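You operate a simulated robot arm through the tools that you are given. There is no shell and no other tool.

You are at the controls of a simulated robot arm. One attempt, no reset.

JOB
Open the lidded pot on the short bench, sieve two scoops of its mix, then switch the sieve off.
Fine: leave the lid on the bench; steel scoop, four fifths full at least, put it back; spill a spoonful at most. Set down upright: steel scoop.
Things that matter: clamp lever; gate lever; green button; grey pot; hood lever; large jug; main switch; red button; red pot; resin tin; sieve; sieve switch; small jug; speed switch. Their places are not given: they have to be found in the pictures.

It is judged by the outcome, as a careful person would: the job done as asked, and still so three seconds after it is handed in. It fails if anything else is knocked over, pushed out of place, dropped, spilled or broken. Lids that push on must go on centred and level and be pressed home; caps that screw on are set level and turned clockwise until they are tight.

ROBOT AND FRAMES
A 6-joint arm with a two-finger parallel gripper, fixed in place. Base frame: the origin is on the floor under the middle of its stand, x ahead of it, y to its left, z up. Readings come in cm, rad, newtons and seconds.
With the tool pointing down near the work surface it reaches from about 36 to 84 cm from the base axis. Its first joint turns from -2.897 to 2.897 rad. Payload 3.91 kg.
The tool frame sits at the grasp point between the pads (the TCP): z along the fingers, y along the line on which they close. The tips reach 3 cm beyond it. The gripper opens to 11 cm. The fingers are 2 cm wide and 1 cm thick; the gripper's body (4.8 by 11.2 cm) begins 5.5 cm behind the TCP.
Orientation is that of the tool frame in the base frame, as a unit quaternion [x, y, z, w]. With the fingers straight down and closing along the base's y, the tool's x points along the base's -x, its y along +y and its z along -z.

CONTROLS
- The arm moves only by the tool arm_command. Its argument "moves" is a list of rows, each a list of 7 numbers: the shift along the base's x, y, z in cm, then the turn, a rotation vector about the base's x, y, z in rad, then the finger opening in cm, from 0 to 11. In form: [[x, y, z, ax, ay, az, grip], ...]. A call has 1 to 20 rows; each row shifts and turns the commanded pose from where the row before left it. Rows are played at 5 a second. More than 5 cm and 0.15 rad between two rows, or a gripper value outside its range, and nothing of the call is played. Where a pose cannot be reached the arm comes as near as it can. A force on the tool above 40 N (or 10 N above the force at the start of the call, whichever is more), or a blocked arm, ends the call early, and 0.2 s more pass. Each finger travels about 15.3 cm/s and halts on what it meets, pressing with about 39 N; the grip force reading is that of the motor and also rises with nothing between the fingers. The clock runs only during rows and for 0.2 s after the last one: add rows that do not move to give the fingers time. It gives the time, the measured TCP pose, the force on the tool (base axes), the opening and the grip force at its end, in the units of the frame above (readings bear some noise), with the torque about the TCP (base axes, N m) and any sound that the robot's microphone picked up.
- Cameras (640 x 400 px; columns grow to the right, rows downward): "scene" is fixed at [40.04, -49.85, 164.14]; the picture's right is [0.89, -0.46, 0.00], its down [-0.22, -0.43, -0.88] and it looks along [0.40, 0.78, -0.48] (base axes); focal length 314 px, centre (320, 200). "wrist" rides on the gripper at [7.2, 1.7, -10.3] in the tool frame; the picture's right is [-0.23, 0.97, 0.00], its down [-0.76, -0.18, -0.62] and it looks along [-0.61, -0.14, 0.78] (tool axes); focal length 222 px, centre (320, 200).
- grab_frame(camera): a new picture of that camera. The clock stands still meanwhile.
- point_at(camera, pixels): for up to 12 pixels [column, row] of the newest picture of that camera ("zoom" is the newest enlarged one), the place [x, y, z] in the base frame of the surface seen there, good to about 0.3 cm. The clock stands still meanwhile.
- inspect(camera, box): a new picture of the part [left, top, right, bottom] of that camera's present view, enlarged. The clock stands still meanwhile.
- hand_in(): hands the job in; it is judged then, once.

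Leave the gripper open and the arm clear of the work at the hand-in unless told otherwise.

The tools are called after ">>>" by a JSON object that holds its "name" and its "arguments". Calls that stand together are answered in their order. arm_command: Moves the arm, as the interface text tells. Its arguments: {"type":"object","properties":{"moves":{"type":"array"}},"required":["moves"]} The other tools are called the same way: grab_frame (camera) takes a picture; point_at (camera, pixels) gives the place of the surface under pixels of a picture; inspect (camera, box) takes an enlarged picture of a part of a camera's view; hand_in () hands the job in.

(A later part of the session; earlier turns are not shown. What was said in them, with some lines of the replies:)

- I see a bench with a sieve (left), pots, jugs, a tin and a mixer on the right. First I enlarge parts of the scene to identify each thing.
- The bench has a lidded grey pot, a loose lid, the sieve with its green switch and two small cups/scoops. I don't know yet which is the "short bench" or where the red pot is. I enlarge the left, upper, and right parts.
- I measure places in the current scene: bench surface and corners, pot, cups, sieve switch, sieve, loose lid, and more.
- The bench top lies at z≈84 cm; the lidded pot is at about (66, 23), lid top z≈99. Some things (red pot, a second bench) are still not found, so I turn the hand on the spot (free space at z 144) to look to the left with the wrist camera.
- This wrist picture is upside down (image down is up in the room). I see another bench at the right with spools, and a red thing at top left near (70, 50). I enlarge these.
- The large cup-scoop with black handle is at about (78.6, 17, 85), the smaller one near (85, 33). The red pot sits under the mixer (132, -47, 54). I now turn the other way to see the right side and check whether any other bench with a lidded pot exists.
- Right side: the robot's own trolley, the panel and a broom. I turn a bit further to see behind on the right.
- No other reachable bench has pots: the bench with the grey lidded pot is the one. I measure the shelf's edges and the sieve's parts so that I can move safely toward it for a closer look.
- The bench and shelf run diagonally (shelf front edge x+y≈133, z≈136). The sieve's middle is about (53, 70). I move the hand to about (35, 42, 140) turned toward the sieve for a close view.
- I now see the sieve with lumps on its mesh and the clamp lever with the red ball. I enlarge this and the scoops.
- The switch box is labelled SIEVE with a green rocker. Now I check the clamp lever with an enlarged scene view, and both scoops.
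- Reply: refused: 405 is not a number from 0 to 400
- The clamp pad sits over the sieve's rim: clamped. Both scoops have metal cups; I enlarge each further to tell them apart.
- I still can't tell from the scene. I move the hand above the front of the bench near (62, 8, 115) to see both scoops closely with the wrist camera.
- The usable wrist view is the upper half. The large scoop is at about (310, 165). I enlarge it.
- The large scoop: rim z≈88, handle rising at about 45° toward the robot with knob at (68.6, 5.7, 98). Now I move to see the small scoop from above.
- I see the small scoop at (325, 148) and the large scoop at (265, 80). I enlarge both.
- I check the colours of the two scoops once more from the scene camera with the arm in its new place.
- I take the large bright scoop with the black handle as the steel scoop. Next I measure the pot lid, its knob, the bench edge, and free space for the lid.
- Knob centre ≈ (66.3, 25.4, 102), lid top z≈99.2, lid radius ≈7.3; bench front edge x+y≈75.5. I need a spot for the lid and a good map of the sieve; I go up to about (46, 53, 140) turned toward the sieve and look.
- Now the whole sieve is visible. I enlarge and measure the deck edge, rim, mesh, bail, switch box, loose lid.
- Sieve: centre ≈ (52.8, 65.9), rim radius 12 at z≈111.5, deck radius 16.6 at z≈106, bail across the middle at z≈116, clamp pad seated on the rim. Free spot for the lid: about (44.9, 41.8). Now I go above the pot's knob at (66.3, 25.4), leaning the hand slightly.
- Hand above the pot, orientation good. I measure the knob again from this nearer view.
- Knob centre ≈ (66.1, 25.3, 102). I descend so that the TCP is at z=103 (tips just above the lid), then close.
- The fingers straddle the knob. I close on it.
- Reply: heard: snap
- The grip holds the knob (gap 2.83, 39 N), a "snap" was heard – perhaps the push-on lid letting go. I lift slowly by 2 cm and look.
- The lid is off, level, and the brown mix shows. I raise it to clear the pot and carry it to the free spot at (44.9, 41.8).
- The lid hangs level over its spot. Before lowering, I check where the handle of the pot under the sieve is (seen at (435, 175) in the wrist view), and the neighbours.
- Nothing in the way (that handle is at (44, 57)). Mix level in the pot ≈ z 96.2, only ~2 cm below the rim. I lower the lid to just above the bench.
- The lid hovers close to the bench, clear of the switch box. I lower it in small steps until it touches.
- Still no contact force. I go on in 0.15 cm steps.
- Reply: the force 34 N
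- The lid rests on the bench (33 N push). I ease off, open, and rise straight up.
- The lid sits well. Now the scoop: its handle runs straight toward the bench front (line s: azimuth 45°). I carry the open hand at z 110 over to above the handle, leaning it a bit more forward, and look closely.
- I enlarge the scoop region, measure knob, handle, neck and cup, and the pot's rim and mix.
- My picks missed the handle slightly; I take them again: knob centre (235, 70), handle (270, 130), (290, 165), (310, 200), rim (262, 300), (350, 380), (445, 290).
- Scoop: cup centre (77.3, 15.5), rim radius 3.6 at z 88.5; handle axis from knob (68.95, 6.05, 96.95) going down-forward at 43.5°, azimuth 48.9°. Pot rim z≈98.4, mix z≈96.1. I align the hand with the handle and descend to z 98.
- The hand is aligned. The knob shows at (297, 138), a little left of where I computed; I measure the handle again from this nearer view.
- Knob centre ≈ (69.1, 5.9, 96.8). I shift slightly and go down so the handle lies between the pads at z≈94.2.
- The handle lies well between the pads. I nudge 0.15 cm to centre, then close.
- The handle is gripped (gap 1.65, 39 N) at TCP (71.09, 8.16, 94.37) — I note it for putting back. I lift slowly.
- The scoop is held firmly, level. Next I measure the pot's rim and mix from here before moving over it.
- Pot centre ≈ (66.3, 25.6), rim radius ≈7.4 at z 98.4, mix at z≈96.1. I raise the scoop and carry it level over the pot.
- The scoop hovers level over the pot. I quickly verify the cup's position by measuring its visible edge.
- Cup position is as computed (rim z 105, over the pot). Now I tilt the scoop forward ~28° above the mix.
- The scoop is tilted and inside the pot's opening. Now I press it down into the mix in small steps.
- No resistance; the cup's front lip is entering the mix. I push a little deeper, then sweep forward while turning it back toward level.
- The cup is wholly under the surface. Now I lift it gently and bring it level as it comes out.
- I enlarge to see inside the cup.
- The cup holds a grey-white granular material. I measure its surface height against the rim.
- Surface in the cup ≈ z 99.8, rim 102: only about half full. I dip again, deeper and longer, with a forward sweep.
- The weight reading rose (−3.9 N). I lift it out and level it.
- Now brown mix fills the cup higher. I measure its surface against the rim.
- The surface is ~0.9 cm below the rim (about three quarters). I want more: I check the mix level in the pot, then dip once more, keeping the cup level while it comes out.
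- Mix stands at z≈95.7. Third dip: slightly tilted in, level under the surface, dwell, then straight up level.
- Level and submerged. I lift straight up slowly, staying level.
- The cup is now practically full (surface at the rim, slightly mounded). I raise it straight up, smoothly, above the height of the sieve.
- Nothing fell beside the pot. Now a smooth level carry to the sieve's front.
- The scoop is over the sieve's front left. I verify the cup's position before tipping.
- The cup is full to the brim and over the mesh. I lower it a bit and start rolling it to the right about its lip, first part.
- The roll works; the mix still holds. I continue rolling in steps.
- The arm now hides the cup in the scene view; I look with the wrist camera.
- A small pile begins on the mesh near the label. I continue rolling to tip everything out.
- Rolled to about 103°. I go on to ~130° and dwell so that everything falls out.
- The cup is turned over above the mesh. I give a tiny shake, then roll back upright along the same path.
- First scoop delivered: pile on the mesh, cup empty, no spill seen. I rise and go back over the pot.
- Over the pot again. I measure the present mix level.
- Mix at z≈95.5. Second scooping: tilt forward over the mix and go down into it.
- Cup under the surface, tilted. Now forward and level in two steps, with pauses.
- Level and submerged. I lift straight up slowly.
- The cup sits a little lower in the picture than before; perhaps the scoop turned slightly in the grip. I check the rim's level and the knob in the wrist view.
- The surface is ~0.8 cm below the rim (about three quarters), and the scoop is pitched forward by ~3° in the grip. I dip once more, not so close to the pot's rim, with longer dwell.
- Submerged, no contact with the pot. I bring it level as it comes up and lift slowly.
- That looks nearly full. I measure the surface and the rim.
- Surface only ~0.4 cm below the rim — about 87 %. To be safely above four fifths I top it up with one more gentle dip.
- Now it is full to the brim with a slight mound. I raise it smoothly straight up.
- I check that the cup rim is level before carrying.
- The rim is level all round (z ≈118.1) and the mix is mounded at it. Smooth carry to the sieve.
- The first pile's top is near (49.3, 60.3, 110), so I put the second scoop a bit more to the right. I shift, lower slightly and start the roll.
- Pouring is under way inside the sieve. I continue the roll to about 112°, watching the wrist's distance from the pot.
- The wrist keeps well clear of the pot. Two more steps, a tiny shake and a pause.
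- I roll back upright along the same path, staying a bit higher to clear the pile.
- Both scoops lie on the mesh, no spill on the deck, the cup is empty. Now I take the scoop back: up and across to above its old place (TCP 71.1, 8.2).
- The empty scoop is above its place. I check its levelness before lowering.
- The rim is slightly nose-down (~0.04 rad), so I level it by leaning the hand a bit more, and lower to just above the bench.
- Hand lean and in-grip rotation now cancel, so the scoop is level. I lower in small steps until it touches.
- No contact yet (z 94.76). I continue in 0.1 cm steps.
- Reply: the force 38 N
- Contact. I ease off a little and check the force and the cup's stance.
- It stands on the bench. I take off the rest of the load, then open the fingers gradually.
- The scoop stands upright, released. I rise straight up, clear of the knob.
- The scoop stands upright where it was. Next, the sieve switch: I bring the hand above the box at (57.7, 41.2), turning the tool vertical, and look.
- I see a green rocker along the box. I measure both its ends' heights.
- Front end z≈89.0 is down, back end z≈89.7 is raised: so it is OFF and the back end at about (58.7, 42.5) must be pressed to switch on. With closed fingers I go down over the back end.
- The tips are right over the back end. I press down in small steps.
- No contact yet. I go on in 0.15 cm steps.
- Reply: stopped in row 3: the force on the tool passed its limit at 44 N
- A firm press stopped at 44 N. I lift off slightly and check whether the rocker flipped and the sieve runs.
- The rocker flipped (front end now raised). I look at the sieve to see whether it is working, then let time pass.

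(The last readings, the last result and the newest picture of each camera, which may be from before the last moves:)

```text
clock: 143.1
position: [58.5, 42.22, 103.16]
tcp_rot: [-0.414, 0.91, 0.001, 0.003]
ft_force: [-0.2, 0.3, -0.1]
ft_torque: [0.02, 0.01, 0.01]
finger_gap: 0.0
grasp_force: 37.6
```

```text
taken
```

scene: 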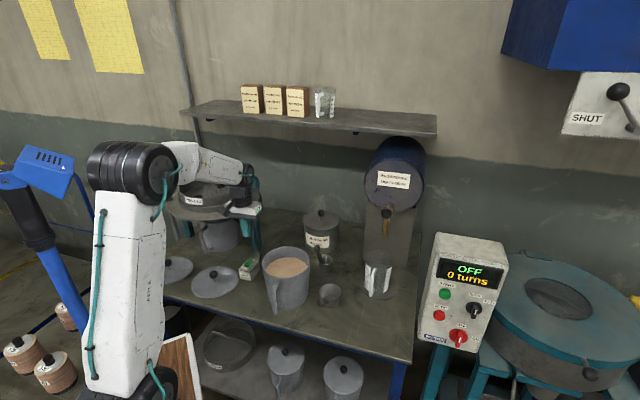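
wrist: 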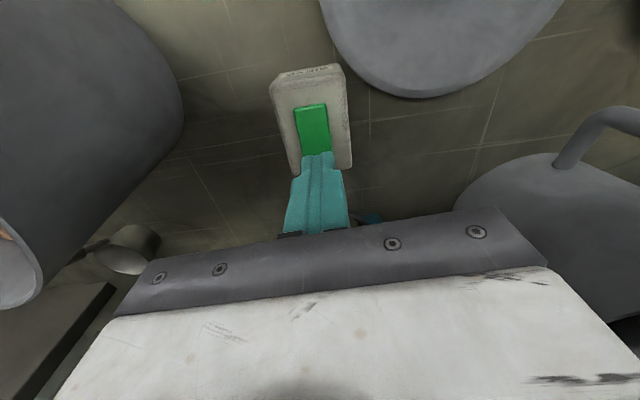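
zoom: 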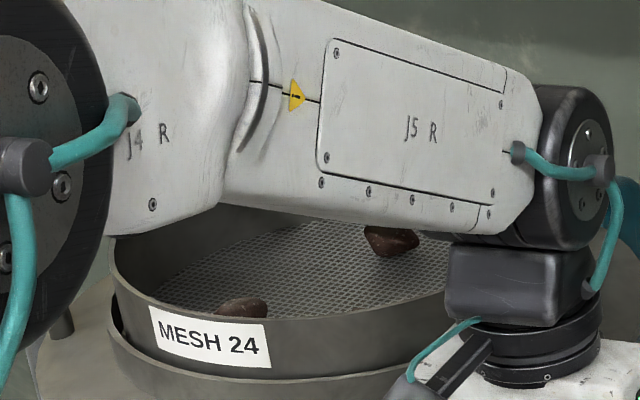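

The sieve works – the pile is passing through. I go up to look onto the mesh from above while more time passes.

>>> {"name": "arm_command", "arguments": {"moves": [[0, 0, 4, 0, 0, 0, 0], [0, 0, 4, 0, 0, 0, 0], [-1.23, 1.08, 3.4, 0, 0, 0, 0], [-1.23, 1.08, 3.4, 0, 0, 0, 0], [-1.23, 1.08, 3.4, 0, 0, 0, 0], [-1.23, 1.08, 3.4, 0, 0, 0, 0], [-1.23, 1.08, 3.4, 0, 0, 0, 0], [-1.23, 1.08, 3.4, 0, 0, 0, 0], [-1.23, 1.08, 3.4, 0, 0, 0, 0], [-1.23, 1.08, 3.4, 0, 0, 0, 0], [-1.23, 1.08, 0, 0, 0, 0, 0], [-1.23, 1.08, 0, 0, 0, 0, 0], [0, 0, 0, 0, 0, 0, 0]]}}

>>> {"name": "grab_frame", "arguments": {"camera": "wrist"}}

>>> {"name": "inspect", "arguments": {"camera": "wrist", "box": [240, 20, 500, 220]}}

```text
clock: 145.9
position: [46.31, 52.98, 138.5]
tcp_rot: [-0.414, 0.91, 0.001, 0.004]
ft_force: [-0.3, -0.6, -0.2]
ft_torque: [0.0, 0.02, 0.01]
finger_gap: 0.01
grasp_force: 37.8
```

```text
taken
```

wrist: 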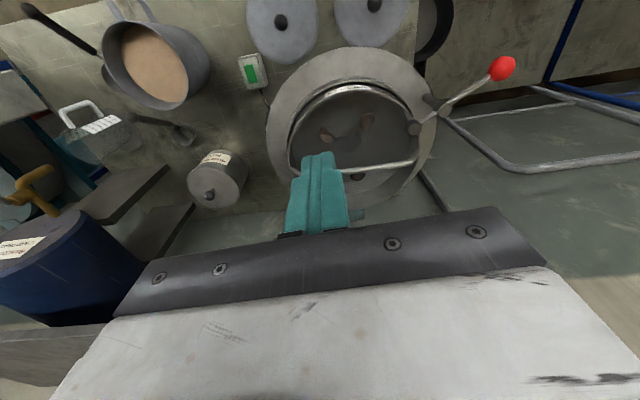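

```text
2.00 times, centred on (370, 120) of wrist
```

zoom: 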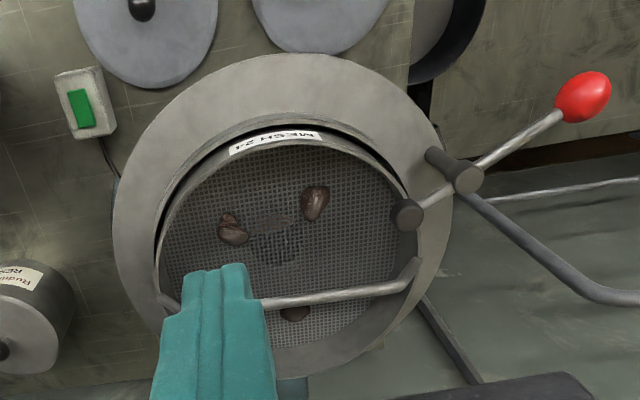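

Only the three lumps remain on the mesh. I let a few more seconds pass and look closer for any remaining mix.

>>> {"name": "arm_command", "arguments": {"moves": [[0, 0, 0, 0, 0, 0, 0], [0, 0, 0, 0, 0, 0, 0], [0, 0, 0, 0, 0, 0, 0], [0, 0, 0, 0, 0, 0, 0], [0, 0, 0, 0, 0, 0, 0], [0, 0, 0, 0, 0, 0, 0], [0, 0, 0, 0, 0, 0, 0], [0, 0, 0, 0, 0, 0, 0], [0, 0, 0, 0, 0, 0, 0], [0, 0, 0, 0, 0, 0, 0], [0, 0, 0, 0, 0, 0, 0], [0, 0, 0, 0, 0, 0, 0], [0, 0, 0, 0, 0, 0, 0], [0, 0, 0, 0, 0, 0, 0], [0, 0, 0, 0, 0, 0, 0]]}}

>>> {"name": "inspect", "arguments": {"camera": "wrist", "box": [300, 70, 430, 180]}}

>>> {"name": "point_at", "arguments": {"camera": "zoom", "pixels": [[280, 240], [240, 220], [180, 240], [350, 170], [300, 180], [420, 200], [220, 300], [230, 250]]}}

>>> {"name": "inspect", "arguments": {"camera": "scene", "box": [180, 150, 260, 250]}}

```text
clock: 149.1
position: [46.26, 53.12, 138.47]
tcp_rot: [-0.413, 0.911, 0.0, 0.003]
ft_force: [0.3, -0.1, -0.5]
ft_torque: [-0.03, 0.01, 0.02]
finger_gap: 0.01
grasp_force: 37.6
```

```text
3.64 times, centred on (365, 125) of wrist
```

zoom: 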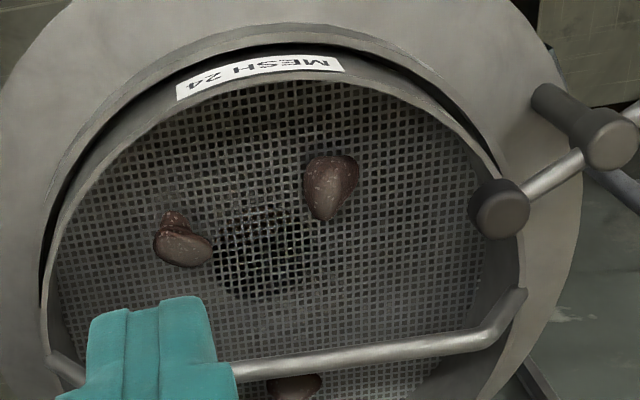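

```text
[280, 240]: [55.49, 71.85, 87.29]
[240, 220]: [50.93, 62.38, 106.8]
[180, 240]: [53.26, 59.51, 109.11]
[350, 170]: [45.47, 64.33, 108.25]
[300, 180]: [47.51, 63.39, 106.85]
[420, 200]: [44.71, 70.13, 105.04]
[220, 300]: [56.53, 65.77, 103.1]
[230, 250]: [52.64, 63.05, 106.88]
```

```text
4.00 times, centred on (220, 200) of scene
```

zoom: 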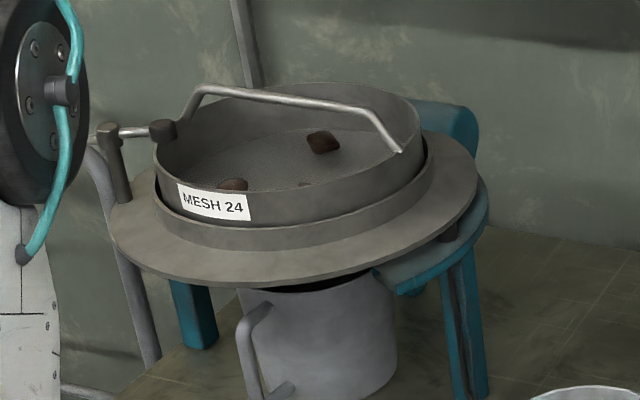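

Everything fine has passed; only lumps stay. Now I go back to the switch to press its front end (56.35, 40.15) and switch the sieve off.

>>> {"name": "arm_command", "arguments": {"moves": [[1.256, -1.619, -2.5, 0, 0, 0, 0], [1.256, -1.619, -2.5, 0, 0, 0, 0], [1.256, -1.619, -2.5, 0, 0, 0, 0], [1.256, -1.619, -2.5, 0, 0, 0, 0], [1.256, -1.619, -2.5, 0, 0, 0, 0], [1.256, -1.619, -2.5, 0, 0, 0, 0], [1.256, -1.619, -2.5, 0, 0, 0, 0], [1.256, -1.619, -2.5, 0, 0, 0, 0], [0, 0, -4, 0, 0, 0, 0], [0, 0, -4, 0, 0, 0, 0], [0, 0, -4, 0, 0, 0, 0], [0, 0, -4, 0, 0, 0, 0], [0, 0, -4, 0, 0, 0, 0], [0, 0, -3.5, 0, 0, 0, 0], [0, 0, 0, 0, 0, 0, 0]]}}

>>> {"name": "inspect", "arguments": {"camera": "scene", "box": [215, 220, 295, 290]}}

>>> {"name": "inspect", "arguments": {"camera": "wrist", "box": [260, 60, 370, 180]}}

```text
clock: 152.3
position: [56.52, 40.13, 95.0]
tcp_rot: [-0.414, 0.91, 0.001, 0.004]
ft_force: [0.0, -0.2, -0.7]
ft_torque: [-0.01, 0.0, 0.01]
finger_gap: 0.0
grasp_force: 37.4
```

```text
5.71 times, centred on (255, 255) of scene
```

zoom: 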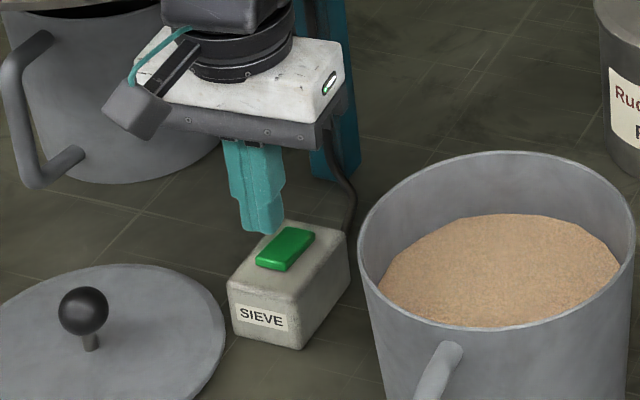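

```text
3.33 times, centred on (315, 120) of wrist
```

zoom: 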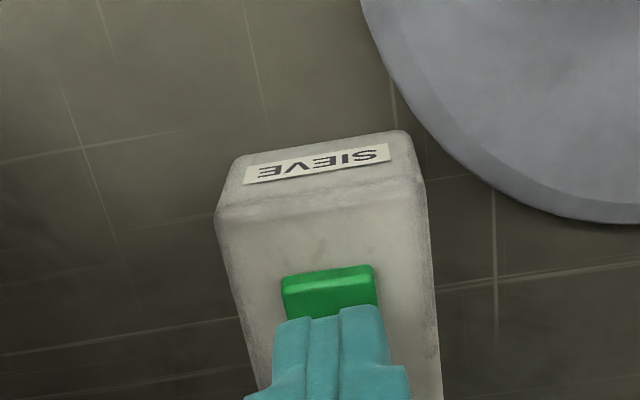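

The tip should be a bit further to the front end. I shift 0.7 cm toward the front and press down gently.

>>> {"name": "arm_command", "arguments": {"moves": [[-0.48, -0.5, 0, 0, 0, 0, 0], [0, 0, -1.5, 0, 0, 0, 0], [0, 0, -0.5, 0, 0, 0, 0], [0, 0, -0.2, 0, 0, 0, 0], [0, 0, -0.15, 0, 0, 0, 0], [0, 0, -0.1, 0, 0, 0, 0], [0, 0, -0.1, 0, 0, 0, 0]]}}

>>> {"name": "inspect", "arguments": {"camera": "scene", "box": [230, 240, 275, 285]}}

```text
clock: 153.9
position: [55.88, 39.62, 92.41]
tcp_rot: [-0.414, 0.91, 0.001, 0.004]
ft_force: [-0.8, 0.6, 0.8]
ft_torque: [0.0, 0.02, -0.01]
finger_gap: 0.0
grasp_force: 37.7
```

```text
8.89 times, centred on (252, 262) of scene
```

zoom: 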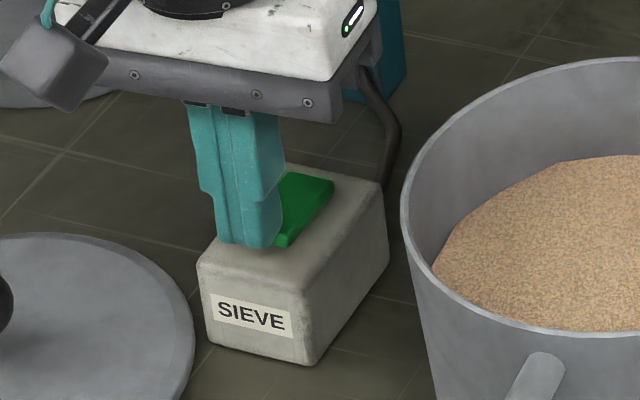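

The overlap with the front end is small, so I lift a bit, shift 0.5 cm back over the rocker's end, and press again.

>>> {"name": "arm_command", "arguments": {"moves": [[0, 0, 0.6, 0, 0, 0, 0], [0.38, 0.38, 0, 0, 0, 0, 0], [0, 0, -0.5, 0, 0, 0, 0], [0, 0, -0.1, 0, 0, 0, 0], [0, 0, -0.1, 0, 0, 0, 0], [0, 0, -0.1, 0, 0, 0, 0]]}}

>>> {"name": "inspect", "arguments": {"camera": "scene", "box": [230, 240, 275, 285]}}

```text
clock: 155.3
position: [56.28, 40.05, 92.25]
tcp_rot: [-0.414, 0.91, 0.001, 0.004]
ft_force: [-2.7, -1.2, 8.0]
ft_torque: [0.02, -0.03, -0.03]
finger_gap: 0.0
grasp_force: 37.8
```

```text
8.89 times, centred on (252, 262) of scene
```

zoom: 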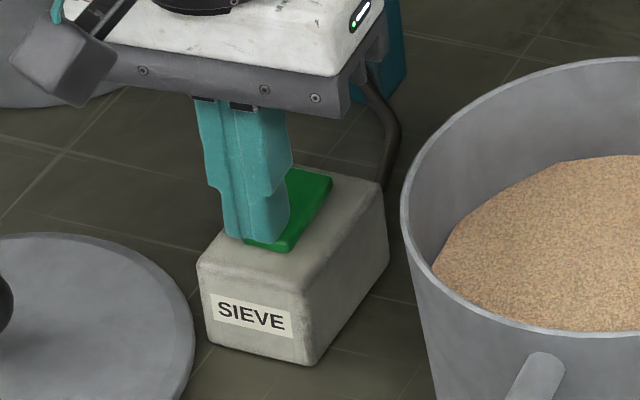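

Contact with 8 N. I press a little more.

>>> {"name": "arm_command", "arguments": {"moves": [[0, 0, -0.1, 0, 0, 0, 0], [0, 0, -0.08, 0, 0, 0, 0]]}}

>>> {"name": "arm_command", "arguments": {"moves": [[0, 0, 0.5, 0, 0, 0, 0], [0, 0, 1.5, 0, 0, 0, 0], [0, 0, 3, 0, 0, 0, 0], [0, 0, 3, 0, 0, 0, 0], [0, 0, 0, 0, 0, 0, 0]]}}

>>> {"name": "inspect", "arguments": {"camera": "scene", "box": [230, 240, 275, 285]}}

>>> {"name": "point_at", "arguments": {"camera": "zoom", "pixels": [[265, 225], [270, 215], [290, 200], [300, 190], [320, 185], [280, 235], [255, 220], [310, 180]]}}

>>> {"name": "inspect", "arguments": {"camera": "wrist", "box": [260, 60, 370, 180]}}

```text
clock: 155.9
position: [56.26, 39.97, 92.17]
tcp_rot: [-0.414, 0.91, 0.001, 0.005]
ft_force: [-7.5, -7.1, 38.4]
ft_torque: [0.08, -0.06, 0.08]
finger_gap: 0.0
grasp_force: 37.7
```

```text
clock: 157.1
position: [56.38, 40.08, 100.14]
tcp_rot: [-0.414, 0.91, 0.001, 0.004]
ft_force: [0.0, 0.5, 0.5]
ft_torque: [0.03, 0.05, 0.01]
finger_gap: 0.0
grasp_force: 37.7
```

```text
8.89 times, centred on (252, 262) of scene
```

zoom: 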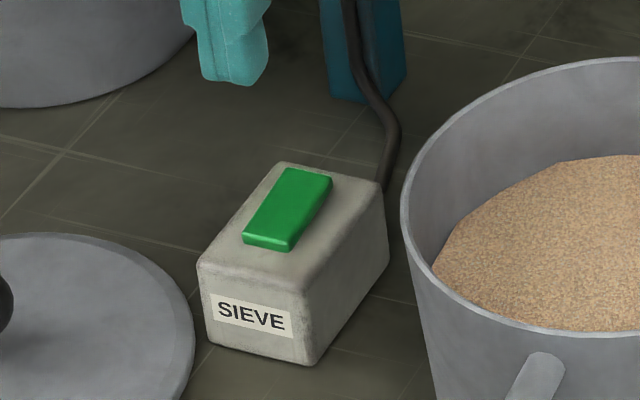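

```text
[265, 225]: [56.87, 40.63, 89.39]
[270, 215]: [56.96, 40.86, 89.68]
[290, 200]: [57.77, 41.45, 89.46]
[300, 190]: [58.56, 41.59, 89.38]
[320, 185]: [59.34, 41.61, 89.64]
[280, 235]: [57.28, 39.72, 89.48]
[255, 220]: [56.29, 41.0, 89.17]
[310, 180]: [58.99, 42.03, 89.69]
```

```text
3.33 times, centred on (315, 120) of wrist
```

zoom: 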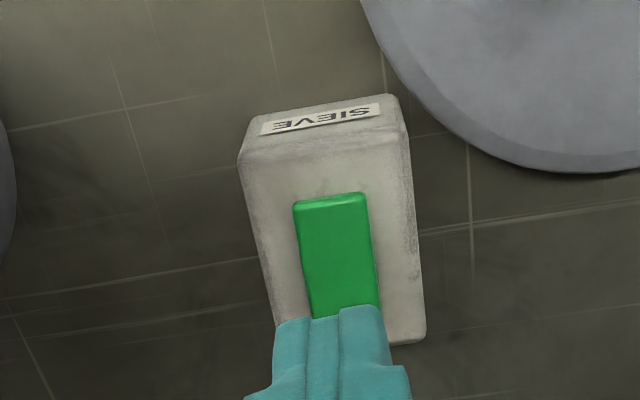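

The rocker's front end looks down again (as at the start). I rise to the same view as before to compare and check the sieve too.

>>> {"name": "arm_command", "arguments": {"moves": [[0.62, 0.72, 3.5, 0, 0, 0, 0], [0.62, 0.72, 3.5, 0, 0, 0, 0], [0, 0, 3.5, 0, 0, 0, 0], [0, 0, 0, 0, 0, 0, 0]]}}

>>> {"name": "grab_frame", "arguments": {"camera": "wrist"}}

>>> {"name": "inspect", "arguments": {"camera": "wrist", "box": [300, 60, 340, 120]}}

>>> {"name": "point_at", "arguments": {"camera": "wrist", "pixels": [[316, 79], [317, 84], [318, 90], [319, 95], [320, 100], [321, 105], [321, 108], [314, 75]]}}

```text
clock: 158.1
position: [57.67, 41.51, 110.56]
tcp_rot: [-0.415, 0.91, 0.001, 0.004]
ft_force: [-0.2, -0.5, 0.2]
ft_torque: [0.02, 0.01, -0.04]
finger_gap: 0.0
grasp_force: 37.7
```

```text
taken
```

wrist: 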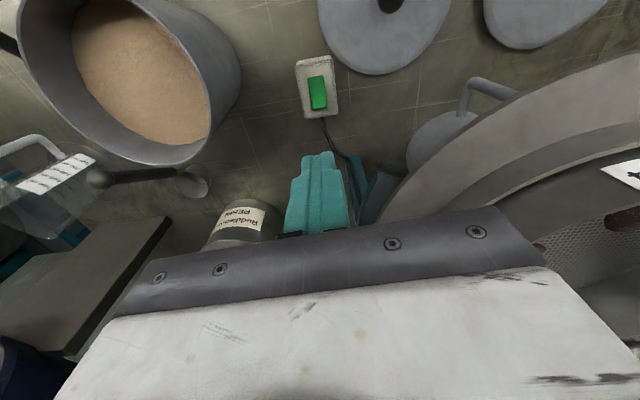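

```text
6.67 times, centred on (320, 90) of wrist
```

zoom: 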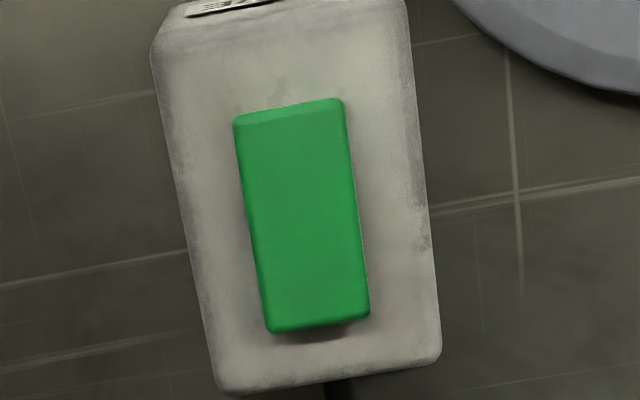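

```text
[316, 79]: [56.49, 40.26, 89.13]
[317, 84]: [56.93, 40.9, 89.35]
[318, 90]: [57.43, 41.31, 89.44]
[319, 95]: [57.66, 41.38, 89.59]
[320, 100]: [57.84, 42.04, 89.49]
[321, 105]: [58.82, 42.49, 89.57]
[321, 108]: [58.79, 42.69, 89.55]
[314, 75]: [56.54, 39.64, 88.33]
```

The switch shows the same OFF state as at the start. I move the arm up and away to its start position and open the gripper.

>>> {"name": "arm_command", "arguments": {"moves": [[0, 0, 4, 0, 0, 0, 0], [0, 0, 4, 0, 0, 0, 0], [0, 0, 4, 0, 0, 0, 2], [0, 0, 4, 0, 0, 0, 4], [0, 0, 4, 0, 0, 0, 6], [0, 0, 4, 0, 0, 0, 8], [0, 0, 4, 0, 0, 0, 11], [-0.25, -3.9, 0.6, 0, 0, 0, 11], [-0.25, -3.9, 0.6, 0, 0, 0, 11], [-0.25, -3.9, 0.6, 0, 0, 0, 11], [-0.25, -3.9, 0.6, 0, 0, 0, 11], [-0.25, -3.9, 0.6, 0, 0, 0, 11], [-0.25, -3.9, 0.6, 0, 0, 0, 11], [-0.25, -3.9, 0.6, 0, 0, 0, 11], [-0.25, -3.9, 0.6, 0, 0, 0, 11], [-0.25, -3.9, 0.6, 0, 0, 0, 11], [0, 0, 0, 0, 0, 0, 11]]}}

>>> {"name": "grab_frame", "arguments": {"camera": "scene"}}

>>> {"name": "inspect", "arguments": {"camera": "scene", "box": [230, 200, 430, 325]}}

>>> {"name": "inspect", "arguments": {"camera": "scene", "box": [130, 150, 290, 250]}}

>>> {"name": "inspect", "arguments": {"camera": "scene", "box": [80, 225, 320, 375]}}

```text
clock: 161.7
position: [55.34, 6.27, 144.11]
tcp_rot: [-0.414, 0.91, 0.001, 0.003]
ft_force: [-0.2, 0.1, 0.9]
ft_torque: [0.05, 0.03, 0.01]
finger_gap: 11.02
grasp_force: 0.0
```

```text
taken
```

scene: 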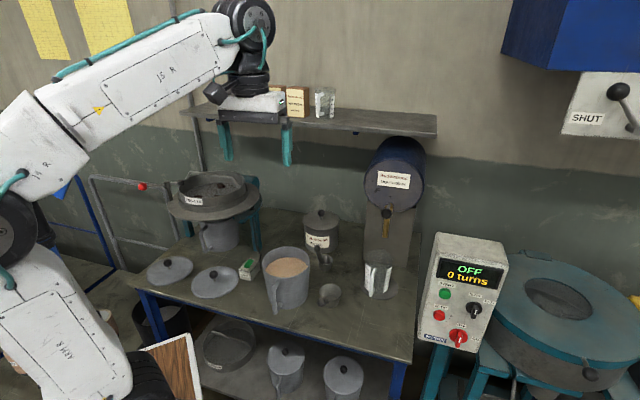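

```text
3.20 times, centred on (330, 262) of scene
```

zoom: 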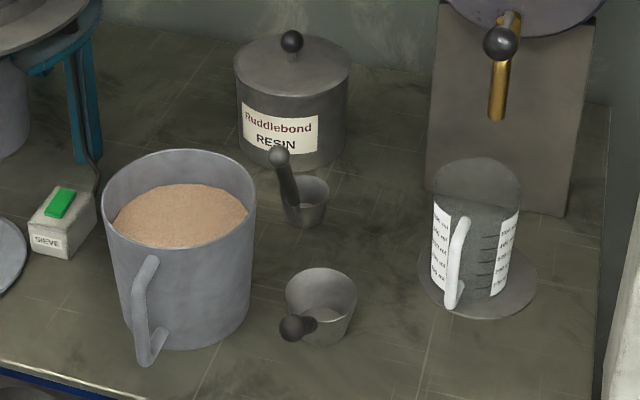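

```text
4.00 times, centred on (210, 200) of scene
```

zoom: 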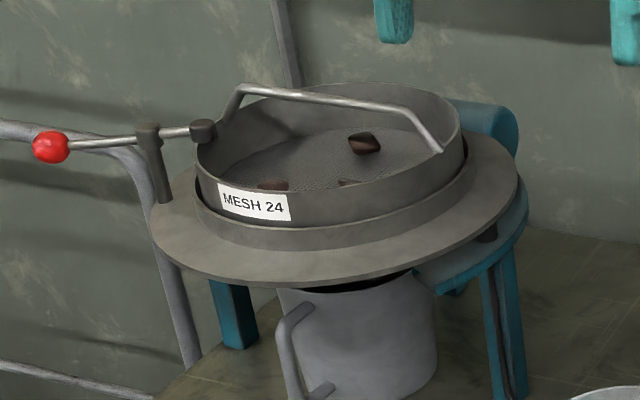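

```text
2.67 times, centred on (200, 300) of scene
```

zoom: 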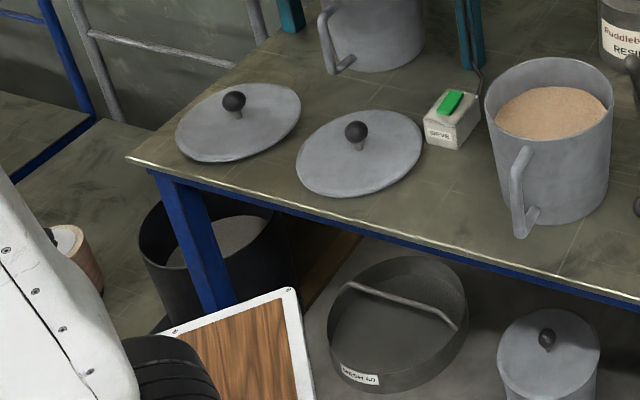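

Final check: lid lies on the bench, the steel scoop stands upright in its place, mesh holds only the lumps, sieve switch is off, no spill visible, gripper open and arm clear. I hand the job in.

>>> {"name": "hand_in", "arguments": {}}

```text
The job is handed in.
```

I opened the lidded pot and poured two scoops of its mix into the sieve. I ran the sieve until only three lumps were left on the mesh, then switched it off. The job is handed in.

- **Scoops:** by measuring the surface against the rim, I put the first scoop at about 93 % full. The second was full to the brim with a slight mound. Each took more than one dip to fill, but only two were poured.
- **Which scoop:** there were two metal scoops with no labels. I took the larger, brighter one with the black handle to be the steel scoop.
- **Put back:** that scoop stands upright in its original place, and the lid lies flat on the bench.
- **Spill:** none was visible on the bench, the sieve deck or around the pot.
- **Switch:** the rocker shows the same off position as at the start. I judged on and off from the rocker, since the microphone picked up no running sound at any point.
- **Snap:** the microphone caught one "snap" when I gripped the lid's knob. The lid then lifted off level, with no damage seen.

The arm is back near its start position with the gripper open.
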